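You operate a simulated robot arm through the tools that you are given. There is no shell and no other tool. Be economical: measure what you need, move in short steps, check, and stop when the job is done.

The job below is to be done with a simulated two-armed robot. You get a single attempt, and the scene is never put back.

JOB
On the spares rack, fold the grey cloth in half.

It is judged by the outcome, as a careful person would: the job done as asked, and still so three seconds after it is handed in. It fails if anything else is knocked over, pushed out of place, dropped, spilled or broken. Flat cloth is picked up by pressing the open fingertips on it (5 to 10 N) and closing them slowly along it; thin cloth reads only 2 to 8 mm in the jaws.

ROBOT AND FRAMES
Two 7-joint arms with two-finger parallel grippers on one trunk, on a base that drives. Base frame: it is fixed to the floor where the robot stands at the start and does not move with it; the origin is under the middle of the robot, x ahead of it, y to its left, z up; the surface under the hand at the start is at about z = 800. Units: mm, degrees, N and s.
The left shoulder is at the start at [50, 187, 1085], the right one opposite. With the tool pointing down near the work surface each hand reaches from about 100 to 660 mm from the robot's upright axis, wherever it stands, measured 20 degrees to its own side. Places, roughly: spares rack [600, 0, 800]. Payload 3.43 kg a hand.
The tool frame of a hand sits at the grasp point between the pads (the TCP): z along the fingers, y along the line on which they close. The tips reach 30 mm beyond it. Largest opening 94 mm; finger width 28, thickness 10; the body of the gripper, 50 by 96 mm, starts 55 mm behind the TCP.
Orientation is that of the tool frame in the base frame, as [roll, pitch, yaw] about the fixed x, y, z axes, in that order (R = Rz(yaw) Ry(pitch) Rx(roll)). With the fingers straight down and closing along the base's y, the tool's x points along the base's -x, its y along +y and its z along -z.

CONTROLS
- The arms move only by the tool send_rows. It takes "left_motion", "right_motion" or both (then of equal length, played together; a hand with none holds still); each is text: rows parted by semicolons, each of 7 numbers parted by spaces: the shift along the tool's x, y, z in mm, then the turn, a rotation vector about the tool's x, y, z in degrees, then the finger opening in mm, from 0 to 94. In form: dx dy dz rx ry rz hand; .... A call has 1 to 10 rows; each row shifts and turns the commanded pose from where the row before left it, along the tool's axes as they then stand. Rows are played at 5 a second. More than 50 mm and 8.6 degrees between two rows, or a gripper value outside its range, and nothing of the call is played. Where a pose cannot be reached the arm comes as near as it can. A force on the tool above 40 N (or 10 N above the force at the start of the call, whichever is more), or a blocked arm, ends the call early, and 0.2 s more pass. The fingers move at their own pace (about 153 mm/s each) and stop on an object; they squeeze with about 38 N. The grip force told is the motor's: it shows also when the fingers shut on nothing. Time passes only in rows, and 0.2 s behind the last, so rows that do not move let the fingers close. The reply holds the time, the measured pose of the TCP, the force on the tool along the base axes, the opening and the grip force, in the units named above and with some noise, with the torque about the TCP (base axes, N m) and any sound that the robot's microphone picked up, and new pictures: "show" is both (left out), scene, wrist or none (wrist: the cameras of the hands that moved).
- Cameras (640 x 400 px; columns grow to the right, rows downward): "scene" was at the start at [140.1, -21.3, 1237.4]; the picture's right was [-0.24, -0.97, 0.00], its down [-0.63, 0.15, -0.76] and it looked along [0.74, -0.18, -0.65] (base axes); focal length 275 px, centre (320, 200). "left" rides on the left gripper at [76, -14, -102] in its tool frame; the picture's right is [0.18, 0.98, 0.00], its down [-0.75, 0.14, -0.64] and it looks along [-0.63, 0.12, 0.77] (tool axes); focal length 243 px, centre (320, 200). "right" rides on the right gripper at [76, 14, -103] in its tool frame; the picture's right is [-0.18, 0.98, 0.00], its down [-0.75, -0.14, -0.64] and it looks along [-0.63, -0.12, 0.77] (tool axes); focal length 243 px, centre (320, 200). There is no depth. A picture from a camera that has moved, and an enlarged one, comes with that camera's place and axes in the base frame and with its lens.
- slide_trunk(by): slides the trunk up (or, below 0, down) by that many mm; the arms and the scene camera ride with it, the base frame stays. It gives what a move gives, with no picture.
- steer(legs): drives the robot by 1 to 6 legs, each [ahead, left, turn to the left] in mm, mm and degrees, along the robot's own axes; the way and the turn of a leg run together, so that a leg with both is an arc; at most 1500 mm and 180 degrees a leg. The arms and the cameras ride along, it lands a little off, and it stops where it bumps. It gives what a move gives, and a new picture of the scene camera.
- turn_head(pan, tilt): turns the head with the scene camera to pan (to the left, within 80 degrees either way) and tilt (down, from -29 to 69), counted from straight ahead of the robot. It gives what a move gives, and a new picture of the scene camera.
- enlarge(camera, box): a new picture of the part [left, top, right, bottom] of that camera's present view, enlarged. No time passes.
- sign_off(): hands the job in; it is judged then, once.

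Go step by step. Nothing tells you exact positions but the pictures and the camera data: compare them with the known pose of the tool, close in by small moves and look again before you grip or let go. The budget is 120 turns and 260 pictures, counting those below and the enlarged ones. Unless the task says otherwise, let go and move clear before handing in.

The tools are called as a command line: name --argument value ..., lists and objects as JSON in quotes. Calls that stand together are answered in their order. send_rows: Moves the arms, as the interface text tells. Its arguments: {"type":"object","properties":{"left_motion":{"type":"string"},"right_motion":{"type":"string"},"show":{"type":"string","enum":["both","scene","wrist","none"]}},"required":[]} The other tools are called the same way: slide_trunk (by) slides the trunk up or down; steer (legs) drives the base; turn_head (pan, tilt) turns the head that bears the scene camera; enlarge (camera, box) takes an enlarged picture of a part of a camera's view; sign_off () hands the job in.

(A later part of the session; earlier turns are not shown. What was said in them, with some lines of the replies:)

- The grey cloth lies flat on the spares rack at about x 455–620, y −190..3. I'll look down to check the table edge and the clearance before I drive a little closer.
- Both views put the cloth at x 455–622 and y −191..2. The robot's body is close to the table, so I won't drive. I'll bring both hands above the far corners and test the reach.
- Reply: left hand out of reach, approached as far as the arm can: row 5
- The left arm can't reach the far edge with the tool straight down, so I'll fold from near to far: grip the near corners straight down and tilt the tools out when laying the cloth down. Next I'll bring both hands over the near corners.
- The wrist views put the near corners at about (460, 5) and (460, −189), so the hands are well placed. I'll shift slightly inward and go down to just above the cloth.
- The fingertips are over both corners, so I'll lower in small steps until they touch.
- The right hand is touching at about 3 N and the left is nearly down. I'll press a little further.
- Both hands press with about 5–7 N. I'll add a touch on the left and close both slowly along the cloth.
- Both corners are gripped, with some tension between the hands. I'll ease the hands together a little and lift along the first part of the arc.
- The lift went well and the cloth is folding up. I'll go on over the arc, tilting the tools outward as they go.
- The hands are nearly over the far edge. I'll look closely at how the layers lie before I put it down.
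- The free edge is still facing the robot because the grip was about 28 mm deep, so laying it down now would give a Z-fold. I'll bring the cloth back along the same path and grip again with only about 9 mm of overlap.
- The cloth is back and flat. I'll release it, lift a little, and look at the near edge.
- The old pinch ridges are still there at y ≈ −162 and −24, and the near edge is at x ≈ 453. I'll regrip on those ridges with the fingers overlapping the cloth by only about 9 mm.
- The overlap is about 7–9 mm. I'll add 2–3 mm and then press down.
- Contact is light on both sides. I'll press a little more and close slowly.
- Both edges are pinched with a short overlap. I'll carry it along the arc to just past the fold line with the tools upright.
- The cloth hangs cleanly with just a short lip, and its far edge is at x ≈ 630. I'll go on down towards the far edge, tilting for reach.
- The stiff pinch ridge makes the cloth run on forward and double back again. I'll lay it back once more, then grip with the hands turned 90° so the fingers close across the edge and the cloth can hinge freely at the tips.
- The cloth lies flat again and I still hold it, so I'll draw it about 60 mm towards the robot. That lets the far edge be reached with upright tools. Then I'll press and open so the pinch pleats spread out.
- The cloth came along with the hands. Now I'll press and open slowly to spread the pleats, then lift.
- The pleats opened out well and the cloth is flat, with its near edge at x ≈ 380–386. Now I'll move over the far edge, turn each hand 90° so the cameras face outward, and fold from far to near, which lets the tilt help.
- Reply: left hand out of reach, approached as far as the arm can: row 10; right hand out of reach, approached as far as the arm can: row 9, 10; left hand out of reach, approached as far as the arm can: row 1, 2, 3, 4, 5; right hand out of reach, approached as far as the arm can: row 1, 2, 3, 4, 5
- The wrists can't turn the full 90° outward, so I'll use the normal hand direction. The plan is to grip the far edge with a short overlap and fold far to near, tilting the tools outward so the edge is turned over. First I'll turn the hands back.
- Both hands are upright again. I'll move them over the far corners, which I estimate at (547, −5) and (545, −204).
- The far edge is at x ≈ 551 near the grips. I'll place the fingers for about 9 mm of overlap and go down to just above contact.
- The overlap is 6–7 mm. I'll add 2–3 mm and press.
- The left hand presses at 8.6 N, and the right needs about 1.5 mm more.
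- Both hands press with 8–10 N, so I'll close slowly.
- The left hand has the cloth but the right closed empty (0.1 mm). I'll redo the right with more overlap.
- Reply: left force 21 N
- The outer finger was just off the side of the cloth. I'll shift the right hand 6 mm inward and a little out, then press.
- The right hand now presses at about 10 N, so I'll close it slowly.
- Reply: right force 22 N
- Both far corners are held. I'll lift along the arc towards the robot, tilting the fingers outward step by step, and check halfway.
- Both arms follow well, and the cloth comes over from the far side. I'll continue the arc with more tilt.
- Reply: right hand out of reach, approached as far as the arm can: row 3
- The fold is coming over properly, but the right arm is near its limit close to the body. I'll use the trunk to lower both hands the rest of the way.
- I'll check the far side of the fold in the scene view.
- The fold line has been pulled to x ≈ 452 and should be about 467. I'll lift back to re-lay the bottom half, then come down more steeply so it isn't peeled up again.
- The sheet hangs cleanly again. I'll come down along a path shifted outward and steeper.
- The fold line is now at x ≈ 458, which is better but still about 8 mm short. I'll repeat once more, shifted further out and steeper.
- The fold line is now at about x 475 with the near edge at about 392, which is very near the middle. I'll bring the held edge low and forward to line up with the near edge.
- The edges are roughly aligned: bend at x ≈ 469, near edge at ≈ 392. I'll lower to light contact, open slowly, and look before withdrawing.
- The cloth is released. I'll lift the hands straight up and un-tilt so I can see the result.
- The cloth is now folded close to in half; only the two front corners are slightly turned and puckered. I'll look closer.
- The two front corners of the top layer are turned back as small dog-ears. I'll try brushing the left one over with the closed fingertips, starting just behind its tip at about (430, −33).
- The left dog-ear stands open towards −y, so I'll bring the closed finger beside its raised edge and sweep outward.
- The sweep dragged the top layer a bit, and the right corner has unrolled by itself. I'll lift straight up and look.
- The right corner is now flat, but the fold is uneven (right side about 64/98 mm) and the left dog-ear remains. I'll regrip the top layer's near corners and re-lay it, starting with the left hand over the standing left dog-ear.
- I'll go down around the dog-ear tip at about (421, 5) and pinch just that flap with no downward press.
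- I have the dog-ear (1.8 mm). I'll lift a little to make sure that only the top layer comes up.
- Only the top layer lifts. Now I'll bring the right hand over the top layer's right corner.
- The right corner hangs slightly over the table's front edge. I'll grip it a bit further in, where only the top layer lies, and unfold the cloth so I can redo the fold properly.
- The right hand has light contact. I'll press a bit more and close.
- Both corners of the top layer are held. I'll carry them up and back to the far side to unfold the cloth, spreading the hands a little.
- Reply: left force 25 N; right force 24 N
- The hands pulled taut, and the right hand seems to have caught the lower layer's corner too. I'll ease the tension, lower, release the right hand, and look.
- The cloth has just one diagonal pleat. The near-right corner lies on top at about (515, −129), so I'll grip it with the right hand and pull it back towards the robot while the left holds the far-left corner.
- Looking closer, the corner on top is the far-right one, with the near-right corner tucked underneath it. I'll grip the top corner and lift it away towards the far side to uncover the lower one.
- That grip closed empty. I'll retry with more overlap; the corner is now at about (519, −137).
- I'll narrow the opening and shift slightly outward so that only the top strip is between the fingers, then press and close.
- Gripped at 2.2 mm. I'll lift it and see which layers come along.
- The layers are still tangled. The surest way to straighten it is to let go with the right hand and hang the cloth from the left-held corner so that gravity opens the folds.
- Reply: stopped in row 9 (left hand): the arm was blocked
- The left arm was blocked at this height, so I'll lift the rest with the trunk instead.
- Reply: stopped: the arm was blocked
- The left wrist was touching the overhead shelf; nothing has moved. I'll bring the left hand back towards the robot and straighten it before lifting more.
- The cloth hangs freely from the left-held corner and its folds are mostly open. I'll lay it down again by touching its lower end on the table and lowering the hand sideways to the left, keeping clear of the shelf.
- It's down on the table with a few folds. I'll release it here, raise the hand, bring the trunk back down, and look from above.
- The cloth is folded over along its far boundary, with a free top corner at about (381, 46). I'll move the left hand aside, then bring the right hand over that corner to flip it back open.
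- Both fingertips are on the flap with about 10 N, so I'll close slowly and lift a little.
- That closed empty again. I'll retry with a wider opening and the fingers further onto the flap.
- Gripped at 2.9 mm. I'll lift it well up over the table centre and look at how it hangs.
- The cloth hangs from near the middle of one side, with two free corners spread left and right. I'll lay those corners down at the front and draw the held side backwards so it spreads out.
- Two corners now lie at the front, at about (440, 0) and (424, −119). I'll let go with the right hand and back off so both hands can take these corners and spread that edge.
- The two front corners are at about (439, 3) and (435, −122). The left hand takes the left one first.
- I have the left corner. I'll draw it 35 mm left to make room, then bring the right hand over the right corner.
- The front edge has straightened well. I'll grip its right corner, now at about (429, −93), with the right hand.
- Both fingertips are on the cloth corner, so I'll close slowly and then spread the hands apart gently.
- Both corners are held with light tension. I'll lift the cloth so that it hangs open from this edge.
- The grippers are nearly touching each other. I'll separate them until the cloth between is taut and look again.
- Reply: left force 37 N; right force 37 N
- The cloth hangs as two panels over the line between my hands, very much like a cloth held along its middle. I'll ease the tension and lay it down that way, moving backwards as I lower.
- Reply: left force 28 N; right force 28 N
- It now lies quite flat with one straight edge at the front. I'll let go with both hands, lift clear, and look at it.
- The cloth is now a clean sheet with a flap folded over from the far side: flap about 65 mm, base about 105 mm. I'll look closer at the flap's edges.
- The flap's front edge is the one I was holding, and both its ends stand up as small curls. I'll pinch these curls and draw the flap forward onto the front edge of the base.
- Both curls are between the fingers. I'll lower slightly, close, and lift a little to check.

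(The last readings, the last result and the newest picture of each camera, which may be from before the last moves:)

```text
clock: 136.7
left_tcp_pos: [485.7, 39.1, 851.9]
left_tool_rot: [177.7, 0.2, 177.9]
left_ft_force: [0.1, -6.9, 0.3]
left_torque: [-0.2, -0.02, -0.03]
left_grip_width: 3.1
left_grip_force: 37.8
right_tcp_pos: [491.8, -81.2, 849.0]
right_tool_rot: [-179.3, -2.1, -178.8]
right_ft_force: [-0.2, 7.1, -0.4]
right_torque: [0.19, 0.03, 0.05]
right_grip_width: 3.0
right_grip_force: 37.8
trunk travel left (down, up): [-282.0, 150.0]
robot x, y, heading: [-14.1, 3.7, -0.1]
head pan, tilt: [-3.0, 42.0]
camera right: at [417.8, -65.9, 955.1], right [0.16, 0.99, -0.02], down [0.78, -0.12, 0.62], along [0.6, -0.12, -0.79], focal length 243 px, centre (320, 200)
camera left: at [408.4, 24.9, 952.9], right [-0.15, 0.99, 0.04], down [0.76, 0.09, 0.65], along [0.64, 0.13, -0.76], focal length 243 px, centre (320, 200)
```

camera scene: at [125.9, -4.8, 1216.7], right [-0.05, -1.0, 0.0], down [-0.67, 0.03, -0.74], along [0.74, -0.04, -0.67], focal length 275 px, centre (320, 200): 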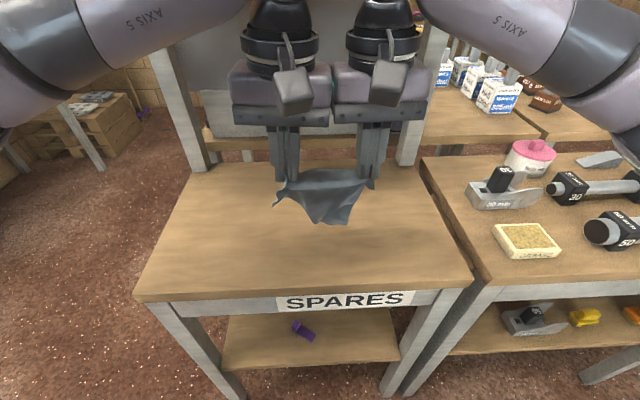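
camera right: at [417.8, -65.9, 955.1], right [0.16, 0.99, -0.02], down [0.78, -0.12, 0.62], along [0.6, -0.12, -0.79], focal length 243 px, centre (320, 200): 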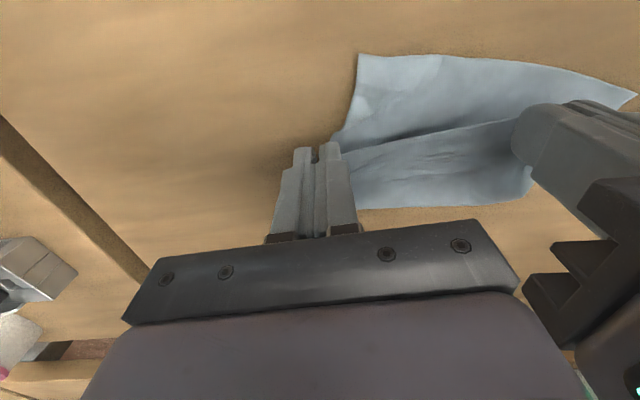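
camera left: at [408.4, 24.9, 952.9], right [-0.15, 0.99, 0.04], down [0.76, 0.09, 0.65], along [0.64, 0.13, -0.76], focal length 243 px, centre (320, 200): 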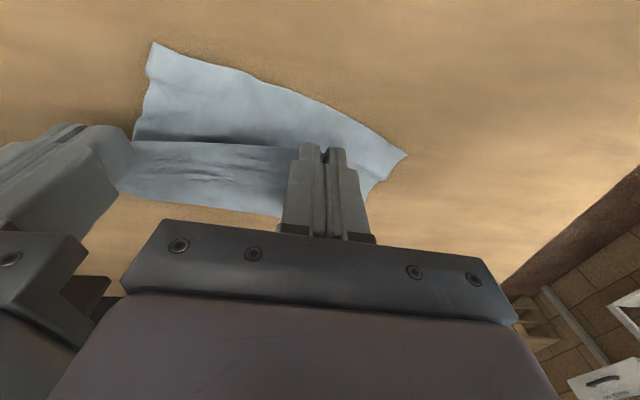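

Both ends are gripped, and only the flap is taut. I'll draw it forward and left so its edge lies along the base's front edge, which runs from about (443, −51) to (485, 100).

send_rows --left_motion "0 11 0 0 0 0 0; 0 11 0 0 0 0 0; 1 11 0 0 0 0 0; 1 10 2 0 0 0 0; 0 0 2 0 0 0 0; 0 0 0 0 0 0 0" --right_motion "10 12 0 0 0 0 0; 10 12 0 0 0 0 0; 10 12 0 0 0 0 0; 10 11 2 0 0 0 0; 0 0 2 0 0 0 0; 0 0 0 0 0 0 0" --show "wrist"

enlarge --camera "scene" --box '[220, 120, 440, 257]'

```text
clock: 138.1
left_tcp_pos: [485.9, 84.4, 847.2]
left_tool_rot: [177.6, 0.1, 177.9]
left_ft_force: [-1.1, -6.0, -0.3]
left_torque: [-0.19, 0.06, 0.03]
left_grip_width: 3.5
left_grip_force: 38.1
right_tcp_pos: [450.0, -33.5, 846.1]
right_tool_rot: [-179.4, -2.2, -178.8]
right_ft_force: [1.6, 5.1, 0.6]
right_torque: [0.16, -0.07, 0.0]
right_grip_width: 2.8
right_grip_force: 37.2
trunk travel left (down, up): [-282.0, 150.0]
robot x, y, heading: [-16.1, 0.7, 0.0]
head pan, tilt: [-3.0, 42.0]
camera right: at [377.3, -19.7, 951.8], right [0.16, 0.99, -0.02], down [0.78, -0.12, 0.62], along [0.61, -0.11, -0.79], focal length 243 px, centre (320, 200)
camera left: at [407.6, 68.1, 949.6], right [-0.15, 0.99, 0.04], down [0.76, 0.09, 0.65], along [0.64, 0.13, -0.76], focal length 243 px, centre (320, 200)
```

right: 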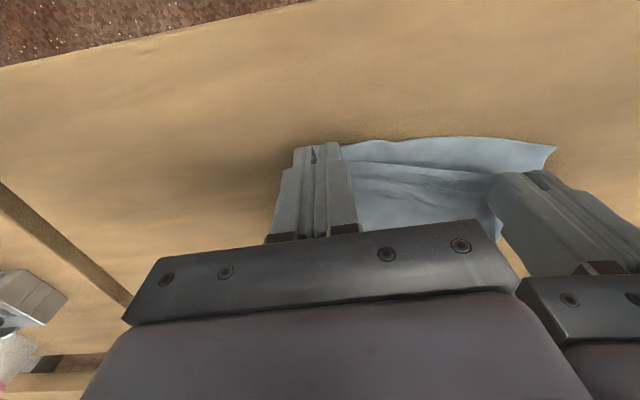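
left: 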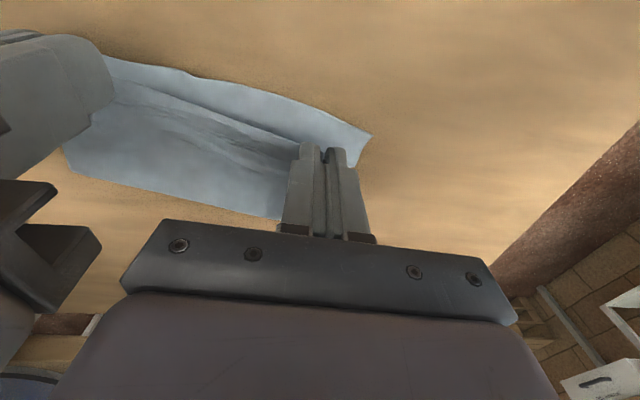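

```text
2.91 times, centred on (330, 188) of scene
camera zoom: at [126.0, -4.8, 1216.8], right [-0.05, -1.0, 0.0], down [-0.67, 0.03, -0.74], along [0.74, -0.04, -0.67], focal length 799 px, centre (291, 234)
```

zoom: 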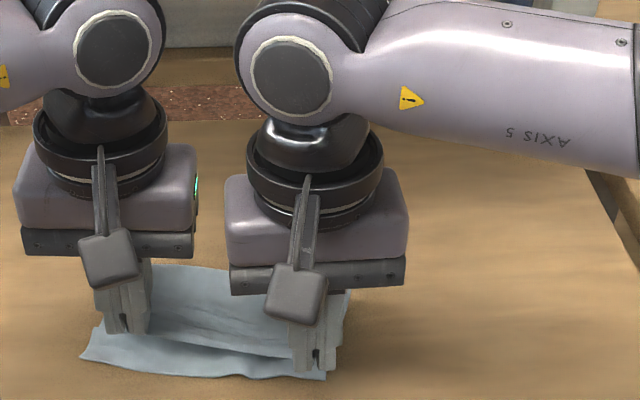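

It's very nearly aligned: the front edge of the base runs from about (446, −45) to (473, 119). I'll make the last small shift, then lower to the surface.

send_rows --left_motion "8 6 0 0 0 0 0; 8 6 2 0 0 0 0; 0 0 5 0 0 0 0; 0 0 3 0 0 0 0; 0 0 0 0 0 0 0" --right_motion "0 6 0 0 0 0 0; 0 6 2 0 0 0 0; 0 0 5 0 0 0 0; 0 0 3 0 0 0 0; 0 0 0 0 0 0 0" --show "wrist"

enlarge --camera "scene" --box '[220, 170, 380, 270]'

```text
clock: 139.3
left_tcp_pos: [469.3, 97.3, 838.5]
left_tool_rot: [177.6, 0.2, 177.9]
left_ft_force: [-0.7, -2.7, 0.2]
left_torque: [-0.07, -0.02, 0.0]
left_grip_width: 3.2
left_grip_force: 37.9
right_tcp_pos: [449.6, -22.2, 836.8]
right_tool_rot: [-179.3, -2.1, -178.8]
right_ft_force: [-0.1, 2.8, 0.6]
right_torque: [0.11, -0.01, 0.03]
right_grip_width: 3.1
right_grip_force: 37.6
trunk travel left (down, up): [-282.0, 150.0]
robot x, y, heading: [-16.1, -1.1, 0.1]
head pan, tilt: [-3.0, 42.0]
camera right: at [376.8, -7.5, 941.4], right [0.16, 0.99, -0.02], down [0.78, -0.12, 0.62], along [0.6, -0.12, -0.79], focal length 243 px, centre (320, 200)
camera left: at [392.2, 80.9, 940.2], right [-0.15, 0.99, 0.04], down [0.76, 0.09, 0.65], along [0.64, 0.13, -0.76], focal length 243 px, centre (320, 200)
```

right: 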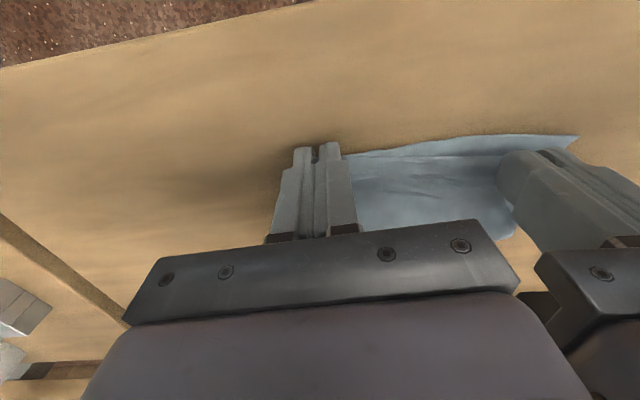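
left: 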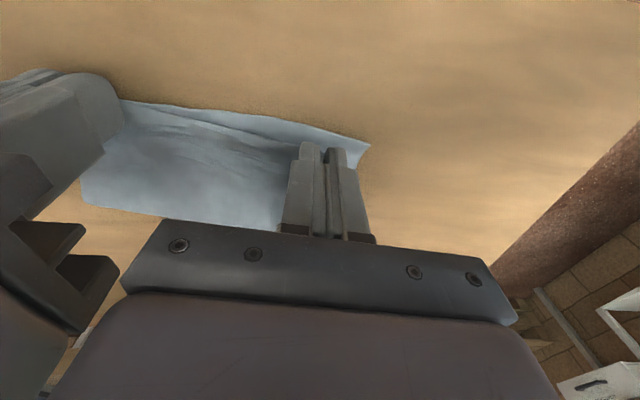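

```text
4.00 times, centred on (300, 220) of scene
camera zoom: at [125.9, -4.8, 1216.8], right [-0.05, -1.0, 0.0], down [-0.67, 0.03, -0.74], along [0.74, -0.04, -0.67], focal length 1099 px, centre (400, 120)
```

zoom: 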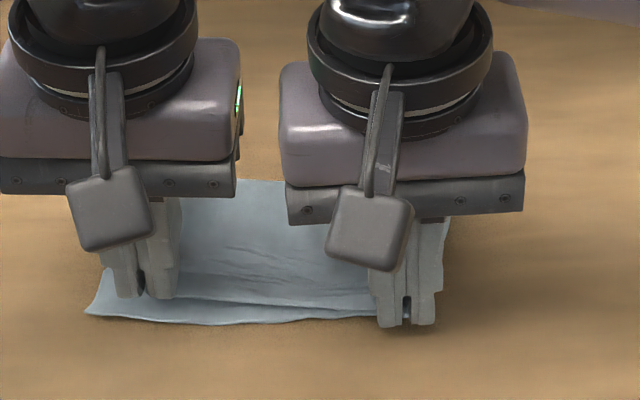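

I'll go a few millimetres more forward, then press lightly and open the fingers slowly to spread the pinched corners.

send_rows --left_motion "8 3 1 0 0 0 0; 0 0 2.5 0 0 0 0; 0 0 2 0 0 0 3; 0 0 0.8 0 0 0 7; 0 0 0 0 0 0 12; 0 0 0 0 0 0 18; 0 0 0 0 0 0 24; 0 0 0 0 0 0 30; 0 0 -15 0 0 0 32; 0 0 -35 0 0 0 32" --right_motion "3 -1 1 0 0 0 0; 0 0 1.5 0 0 0 0; 0 0 1.5 0 0 0 3; 0 0 0.8 0 0 0 7; 0 0 0 0 0 0 12; 0 0 0 0 0 0 18; 0 0 0 0 0 0 24; 0 0 0 0 0 0 30; 0 0 -15 0 0 0 32; 0 0 -35 0 0 0 32" --show "none"

send_rows --left_motion "0 30 -30 0 0 0 32; 0 40 0 0 0 0 32; 0 0 0 0 0 0 32" --right_motion "0 -30 -30 0 0 0 32; 0 -40 0 0 0 0 32; 0 -40 0 0 0 0 32" --show "wrist"

enlarge --camera "scene" --box '[220, 170, 380, 270]'

enlarge --camera "left" --box '[80, 40, 340, 202]'

```text
clock: 141.5
left_tcp_pos: [461.2, 98.9, 883.3]
left_tool_rot: [177.6, 0.1, 177.9]
left_ft_force: [-0.6, 0.9, -1.3]
left_torque: [0.01, -0.02, 0.0]
left_grip_width: 31.7
left_grip_force: 0.1
right_tcp_pos: [449.4, -23.0, 881.0]
right_tool_rot: [-179.3, -2.3, -178.9]
right_ft_force: [-0.4, -0.4, -1.1]
right_torque: [0.01, -0.03, 0.0]
right_grip_width: 32.0
right_grip_force: 0.0
trunk travel left (down, up): [-282.0, 150.0]
robot x, y, heading: [-14.7, 4.7, -0.1]
head pan, tilt: [-3.0, 42.0]
```

```text
clock: 142.3
left_tcp_pos: [462.4, 166.3, 914.3]
left_tool_rot: [177.5, 0.2, 177.9]
left_ft_force: [-0.1, -0.5, 0.0]
left_torque: [-0.03, 0.02, 0.03]
left_grip_width: 32.3
left_grip_force: 0.0
right_tcp_pos: [452.7, -133.2, 911.8]
right_tool_rot: [-179.3, -2.1, -178.9]
right_ft_force: [0.6, 0.0, -0.8]
right_torque: [0.03, 0.01, -0.02]
right_grip_width: 32.3
right_grip_force: 0.2
trunk travel left (down, up): [-282.0, 150.0]
robot x, y, heading: [-13.7, 1.0, 0.1]
head pan, tilt: [-3.0, 42.0]
camera right: at [379.6, -119.4, 1018.0], right [0.16, 0.99, -0.02], down [0.78, -0.12, 0.61], along [0.6, -0.11, -0.79], focal length 243 px, centre (320, 200)
camera left: at [384.8, 149.6, 1016.9], right [-0.15, 0.99, 0.04], down [0.76, 0.09, 0.65], along [0.64, 0.13, -0.76], focal length 243 px, centre (320, 200)
```

right: 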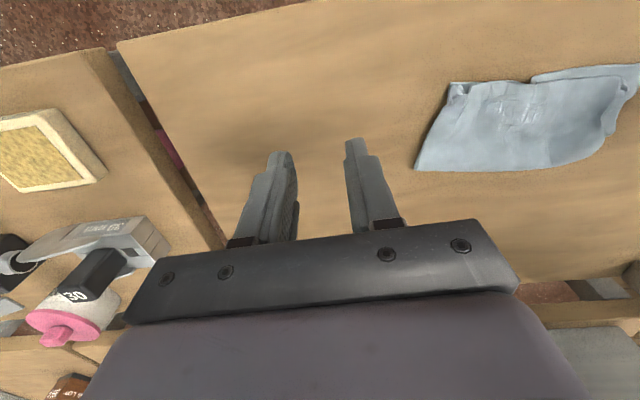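
left: 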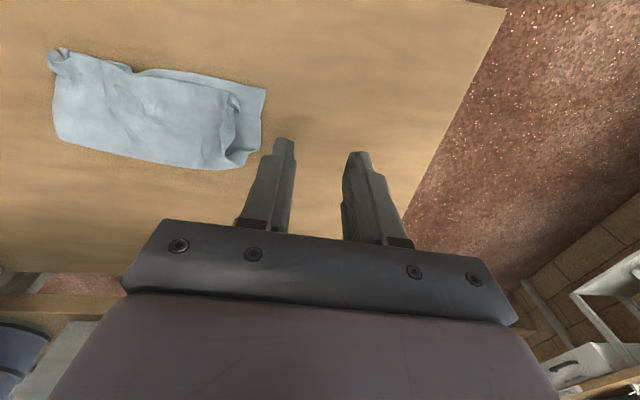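

```text
4.00 times, centred on (300, 220) of scene
camera zoom: at [126.0, -5.1, 1216.8], right [-0.05, -1.0, 0.0], down [-0.67, 0.03, -0.74], along [0.74, -0.04, -0.67], focal length 1099 px, centre (400, 120)
```

zoom: 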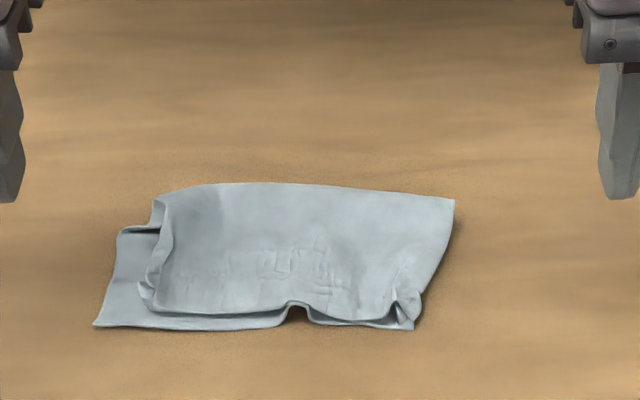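

```text
2.46 times, centred on (210, 121) of left
camera zoom: at [384.8, 149.6, 1016.9], right [-0.15, 0.99, 0.04], down [0.76, 0.09, 0.65], along [0.64, 0.13, -0.76], focal length 597 px, centre (591, 394)
```

zoom: 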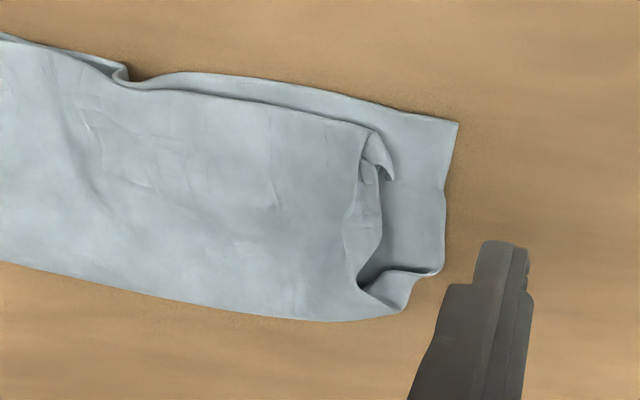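

That's a neat half fold. Only the left end of the top layer is tucked in by about 25 mm, so I'll pinch its standing corner at about (464, 97) and draw it outward.

send_rows --left_motion "-2 -34 15 0 0 0 30; -2 -35 25 0 0 0 30; 0 0 25 0 0 0 30; 0 0 13 0 0 0 30; 0 0 0 0 0 0 30" --show "wrist"

enlarge --camera "left" --box '[200, 60, 440, 210]'

```text
clock: 143.5
left_tcp_pos: [463.6, 100.7, 832.7]
left_tool_rot: [177.7, 0.2, 178.0]
left_ft_force: [-0.4, -0.5, 4.5]
left_torque: [-0.05, 0.02, 0.0]
left_grip_width: 29.8
left_grip_force: 0.0
right_tcp_pos: [453.1, -132.7, 912.0]
right_tool_rot: [-179.3, -2.1, -178.9]
right_ft_force: [0.1, -0.2, 0.6]
right_torque: [-0.02, 0.02, -0.02]
right_grip_width: 32.1
right_grip_force: 0.0
trunk travel left (down, up): [-282.0, 150.0]
robot x, y, heading: [-19.3, -0.4, 0.0]
head pan, tilt: [-3.0, 42.0]
camera left: at [387.4, 84.7, 935.6], right [-0.15, 0.99, 0.04], down [0.75, 0.09, 0.65], along [0.64, 0.13, -0.76], focal length 243 px, centre (320, 200)
```

left: 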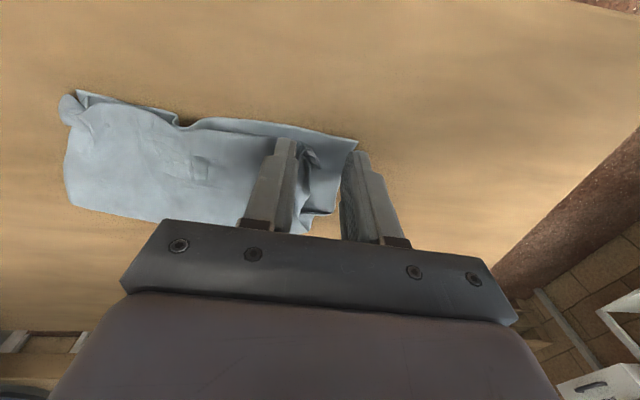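

```text
2.67 times, centred on (320, 135) of left
camera zoom: at [387.4, 84.7, 935.6], right [-0.15, 0.99, 0.04], down [0.75, 0.09, 0.65], along [0.64, 0.13, -0.76], focal length 647 px, centre (320, 373)
```

zoom: 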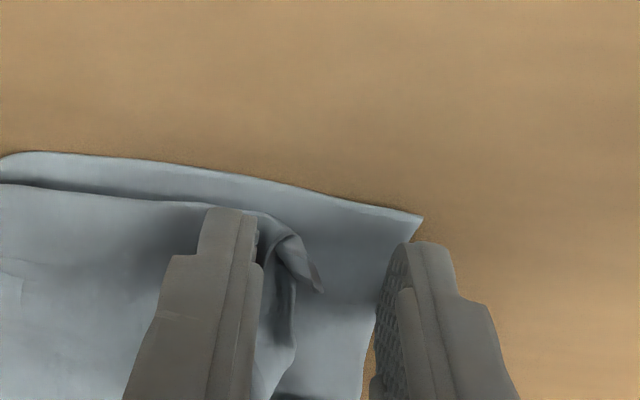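

send_rows --left_motion "0 0 -2.5 0 0 0 30; 0 -3 0 0 0 0 24; 0 -1 0 0 0 0 18; 0 0 0 0 0 0 12; 0 0 0 0 0 0 6; 0 0 0 0 0 0 0; 0 0 0 0 0 0 0; 0 0 -8 0 0 0 0; 0 0 0 0 0 0 0" --show "wrist"

enlarge --camera "left" --box '[160, 60, 400, 210]'

```text
clock: 145.5
left_tcp_pos: [465.2, 94.9, 845.4]
left_tool_rot: [177.6, 0.2, 177.9]
left_ft_force: [-0.6, 0.4, 0.0]
left_torque: [0.01, 0.01, 0.0]
left_grip_width: 3.4
left_grip_force: 38.1
right_tcp_pos: [454.4, -132.0, 913.1]
right_tool_rot: [-179.2, -2.2, -178.8]
right_ft_force: [0.2, -0.6, 0.1]
right_torque: [0.01, 0.0, -0.04]
right_grip_width: 31.8
right_grip_force: 0.2
trunk travel left (down, up): [-282.0, 150.0]
robot x, y, heading: [-14.5, -0.8, -0.0]
head pan, tilt: [-3.0, 42.0]
camera left: at [388.2, 79.9, 946.8], right [-0.15, 0.99, 0.04], down [0.76, 0.09, 0.65], along [0.64, 0.13, -0.76], focal length 243 px, centre (320, 200)
```

left: 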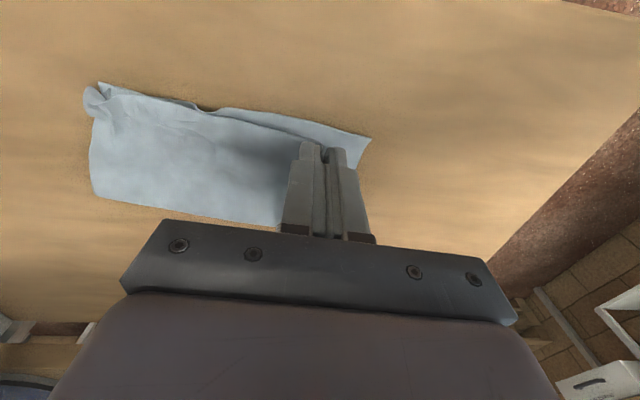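

```text
2.67 times, centred on (280, 135) of left
camera zoom: at [388.2, 79.9, 946.8], right [-0.15, 0.99, 0.04], down [0.76, 0.09, 0.65], along [0.64, 0.13, -0.76], focal length 647 px, centre (427, 373)
```

zoom: 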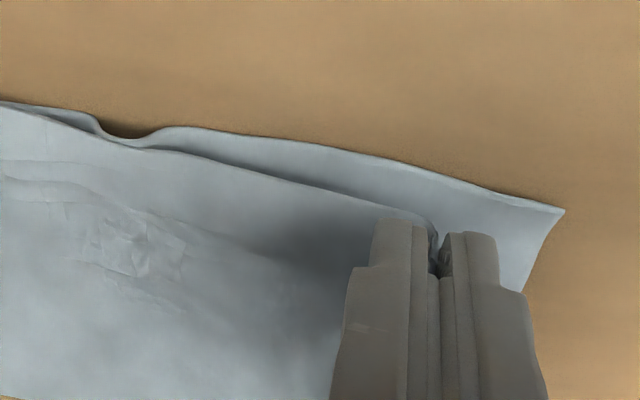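

I hold the flap corner; the base's corner is at about (455, 130). I'll draw the flap outward about 18 mm, then press and open to spread it.

send_rows --left_motion "3 6 0 0 0 0 0; 3 6 0 0 0 0 0; 2 6 3 0 0 0 0; 0 0 6 0 0 0 0; 0 0 4 0 0 0 2; 0 0 0.8 0 0 0 7; 0 0 0 0 0 0 13; 0 0 0 0 0 0 19; 0 0 0 0 0 0 26; 0 0 -15 0 0 0 30" --show "none"

send_rows --left_motion "0 0 -40 0 0 0 30; 0 40 -25 0 0 0 30; 0 30 0 0 0 0 30; 0 0 0 0 0 0 30" --show "none"

enlarge --camera "left" --box '[40, 30, 320, 205]'

enlarge --camera "scene" --box '[220, 170, 380, 270]'

```text
clock: 147.7
left_tcp_pos: [456.9, 114.4, 845.4]
left_tool_rot: [177.6, 0.1, 177.8]
left_ft_force: [-0.4, 0.4, -0.6]
left_torque: [0.04, 0.03, 0.0]
left_grip_width: 30.0
left_grip_force: 0.0
right_tcp_pos: [452.8, -133.1, 912.1]
right_tool_rot: [-179.3, -2.0, -178.9]
right_ft_force: [-0.4, -0.2, -0.7]
right_torque: [0.0, -0.01, 0.0]
right_grip_width: 32.1
right_grip_force: 0.0
trunk travel left (down, up): [-282.0, 150.0]
robot x, y, heading: [-15.9, 0.8, -0.0]
head pan, tilt: [-3.0, 42.0]
```

```text
clock: 148.7
left_tcp_pos: [459.4, 182.9, 914.7]
left_tool_rot: [177.8, 0.1, 178.0]
left_ft_force: [0.3, 0.3, -0.2]
left_torque: [-0.02, 0.02, 0.02]
left_grip_width: 30.0
left_grip_force: 0.1
right_tcp_pos: [453.5, -132.0, 912.8]
right_tool_rot: [-179.3, -2.1, -178.8]
right_ft_force: [-0.1, 0.7, -1.4]
right_torque: [0.01, 0.04, 0.0]
right_grip_width: 32.2
right_grip_force: 0.0
trunk travel left (down, up): [-282.0, 150.0]
robot x, y, heading: [-13.3, 3.7, -0.0]
head pan, tilt: [-3.0, 42.0]
```

```text
2.29 times, centred on (180, 118) of left
camera zoom: at [382.2, 166.9, 1016.0], right [-0.15, 0.99, 0.04], down [0.76, 0.09, 0.65], along [0.64, 0.13, -0.76], focal length 555 px, centre (640, 389)
```

zoom: 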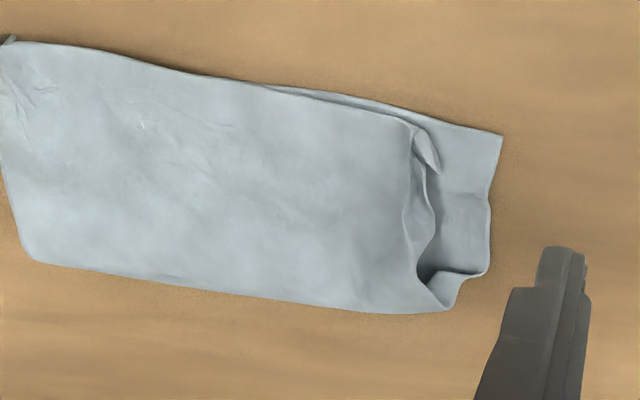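

```text
4.00 times, centred on (300, 220) of scene
camera zoom: at [125.9, -4.9, 1216.8], right [-0.05, -1.0, 0.0], down [-0.67, 0.03, -0.74], along [0.74, -0.04, -0.67], focal length 1099 px, centre (400, 120)
```

zoom: 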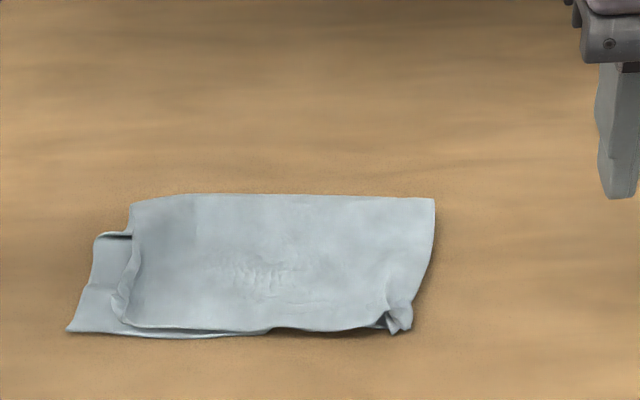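

This is a neat half fold now; only a narrow strip at the left end of the top layer is still curled. I'll hold the stack down with the right fingertips and wipe the curl outward with the closed left fingertips.

send_rows --left_motion "-3 -32 20 0 0 0 0; -3 -32 25 0 0 0 0; 0 -28 20 0 0 0 0; 0 0 10 0 0 0 0; 0 0 4 0 0 0 0; 0 0 0 0 0 0 0" --right_motion "-8 28 15 0 0 0 0; -8 30 20 0 0 0 0; -8 30 20 0 0 0 0; -8 28 20 0 0 0 0; 0 0 5 0 0 0 0; 0 0 0 0 0 0 0" --show "none"

```text
clock: 150.1
left_tcp_pos: [462.8, 92.1, 833.8]
left_tool_rot: [177.7, 0.3, 177.8]
left_ft_force: [0.2, 0.2, 5.8]
left_torque: [0.01, 0.04, -0.01]
left_grip_width: 0.1
left_grip_force: 33.0
right_tcp_pos: [478.0, -15.3, 831.9]
right_tool_rot: [-179.4, -1.9, -178.8]
right_ft_force: [1.3, 2.6, 9.4]
right_torque: [0.05, -0.08, 0.03]
right_grip_width: 0.2
right_grip_force: 32.5
trunk travel left (down, up): [-282.0, 150.0]
robot x, y, heading: [-17.9, -0.5, -0.0]
head pan, tilt: [-3.0, 42.0]
```

The right hand anchors at about 9 N and the left touches at about 6 N. Now I'll wipe outward gently and lift off.

send_rows --left_motion "0 8 0 0 0 0 0; 1 8 0 0 0 0 0; 1 8 0 0 0 0 0; 1 8 0 0 0 0 0; 1 6 -1 0 0 0 0; 0 4 -8 0 0 0 0; 0 10 -30 0 0 0 0; 0 30 -30 0 0 0 0; 0 30 0 0 0 0 0; 0 0 0 0 0 0 0" --show "none"

enlarge --camera "left" --box '[40, 30, 320, 205]'

```text
clock: 152.3
left_tcp_pos: [461.3, 204.2, 906.2]
left_tool_rot: [177.7, 0.1, 178.0]
left_ft_force: [-0.7, 0.8, 0.4]
left_torque: [-0.04, -0.01, 0.01]
left_grip_width: 0.1
left_grip_force: 33.6
right_tcp_pos: [478.2, -15.0, 832.3]
right_tool_rot: [-179.3, -1.9, -178.7]
right_ft_force: [2.6, 3.4, 21.0]
right_torque: [0.05, -0.22, 0.04]
right_grip_width: 0.1
right_grip_force: 32.6
trunk travel left (down, up): [-282.0, 150.0]
robot x, y, heading: [-16.0, -0.8, 0.0]
head pan, tilt: [-3.0, 42.0]
```

```text
2.29 times, centred on (180, 118) of left
camera zoom: at [383.6, 188.1, 1008.2], right [-0.15, 0.99, 0.04], down [0.75, 0.09, 0.65], along [0.64, 0.13, -0.76], focal length 555 px, centre (640, 389)
```

zoom: 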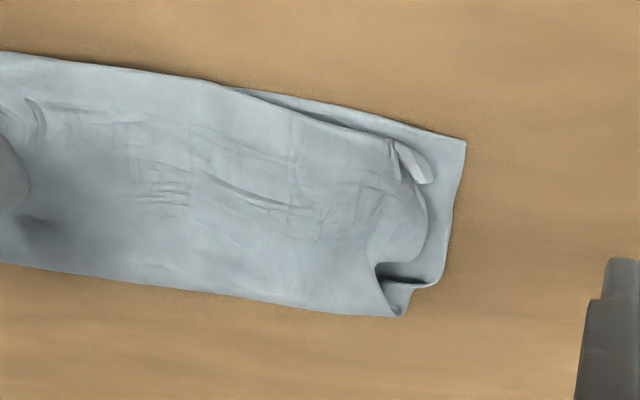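

The wipe worked: the top layer now reaches almost to the base's left edge. I'll lift the right hand off and check the whole result.

send_rows --right_motion "0 0 -20 0 0 0 0; 0 0 -40 0 0 0 0; 0 -40 -25 0 0 0 0; 0 -45 0 0 0 0 0; 0 -45 0 0 0 0 0; 0 0 0 0 0 0 0" --show "scene"

enlarge --camera "scene" --box '[220, 170, 380, 270]'

enlarge --camera "right" --box '[380, 20, 640, 182]'

```text
clock: 153.7
left_tcp_pos: [461.6, 203.0, 905.0]
left_tool_rot: [177.6, 0.1, 177.9]
left_ft_force: [0.2, 0.0, -0.1]
left_torque: [0.0, 0.0, -0.01]
left_grip_width: 0.0
left_grip_force: 32.9
right_tcp_pos: [483.9, -144.7, 919.6]
right_tool_rot: [-179.3, -2.1, -178.7]
right_ft_force: [-0.3, 0.5, 0.6]
right_torque: [-0.03, -0.02, 0.03]
right_grip_width: 0.0
right_grip_force: 33.2
trunk travel left (down, up): [-282.0, 150.0]
robot x, y, heading: [-15.0, 2.1, -0.0]
head pan, tilt: [-3.0, 42.0]
camera scene: at [125.9, -4.8, 1216.8], right [-0.05, -1.0, 0.0], down [-0.67, 0.03, -0.74], along [0.74, -0.04, -0.67], focal length 275 px, centre (320, 200)
```

scene: 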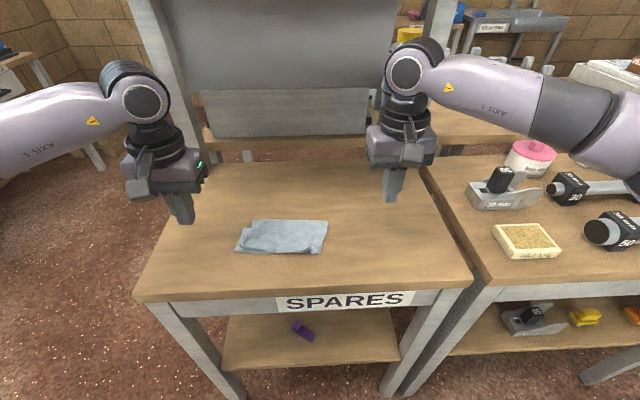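

```text
4.00 times, centred on (300, 220) of scene
camera zoom: at [125.9, -4.8, 1216.8], right [-0.05, -1.0, 0.0], down [-0.67, 0.03, -0.74], along [0.74, -0.04, -0.67], focal length 1099 px, centre (400, 120)
```

zoom: 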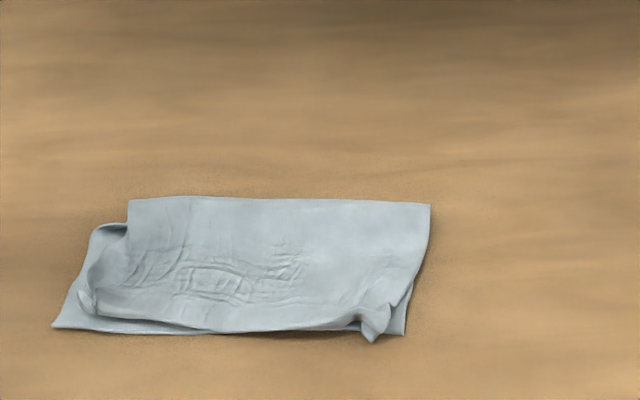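

```text
2.46 times, centred on (510, 101) of right
camera zoom: at [411.2, -130.1, 1025.3], right [0.16, 0.99, -0.02], down [0.78, -0.12, 0.62], along [0.6, -0.12, -0.79], focal length 597 px, centre (-148, 444)
```

zoom: 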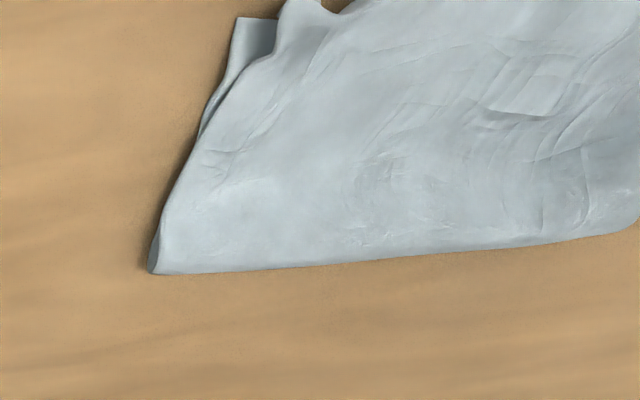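

The cloth lies folded in half on the spares rack. Its edges match to within about 15 mm, both hands are clear, and the objects in view look undisturbed, so I'm handing in.

sign_off

```text
The job is handed in.
```

The grey cloth is folded in half on the spares rack, and I have handed the job in. The top layer is slightly wrinkled, with a small pucker at the front right corner.

The cloth now lies closer to the front and further left than where it started. The left wrist touched the overhead shelf once during the work, but nothing was knocked over or moved in the pictures I took.
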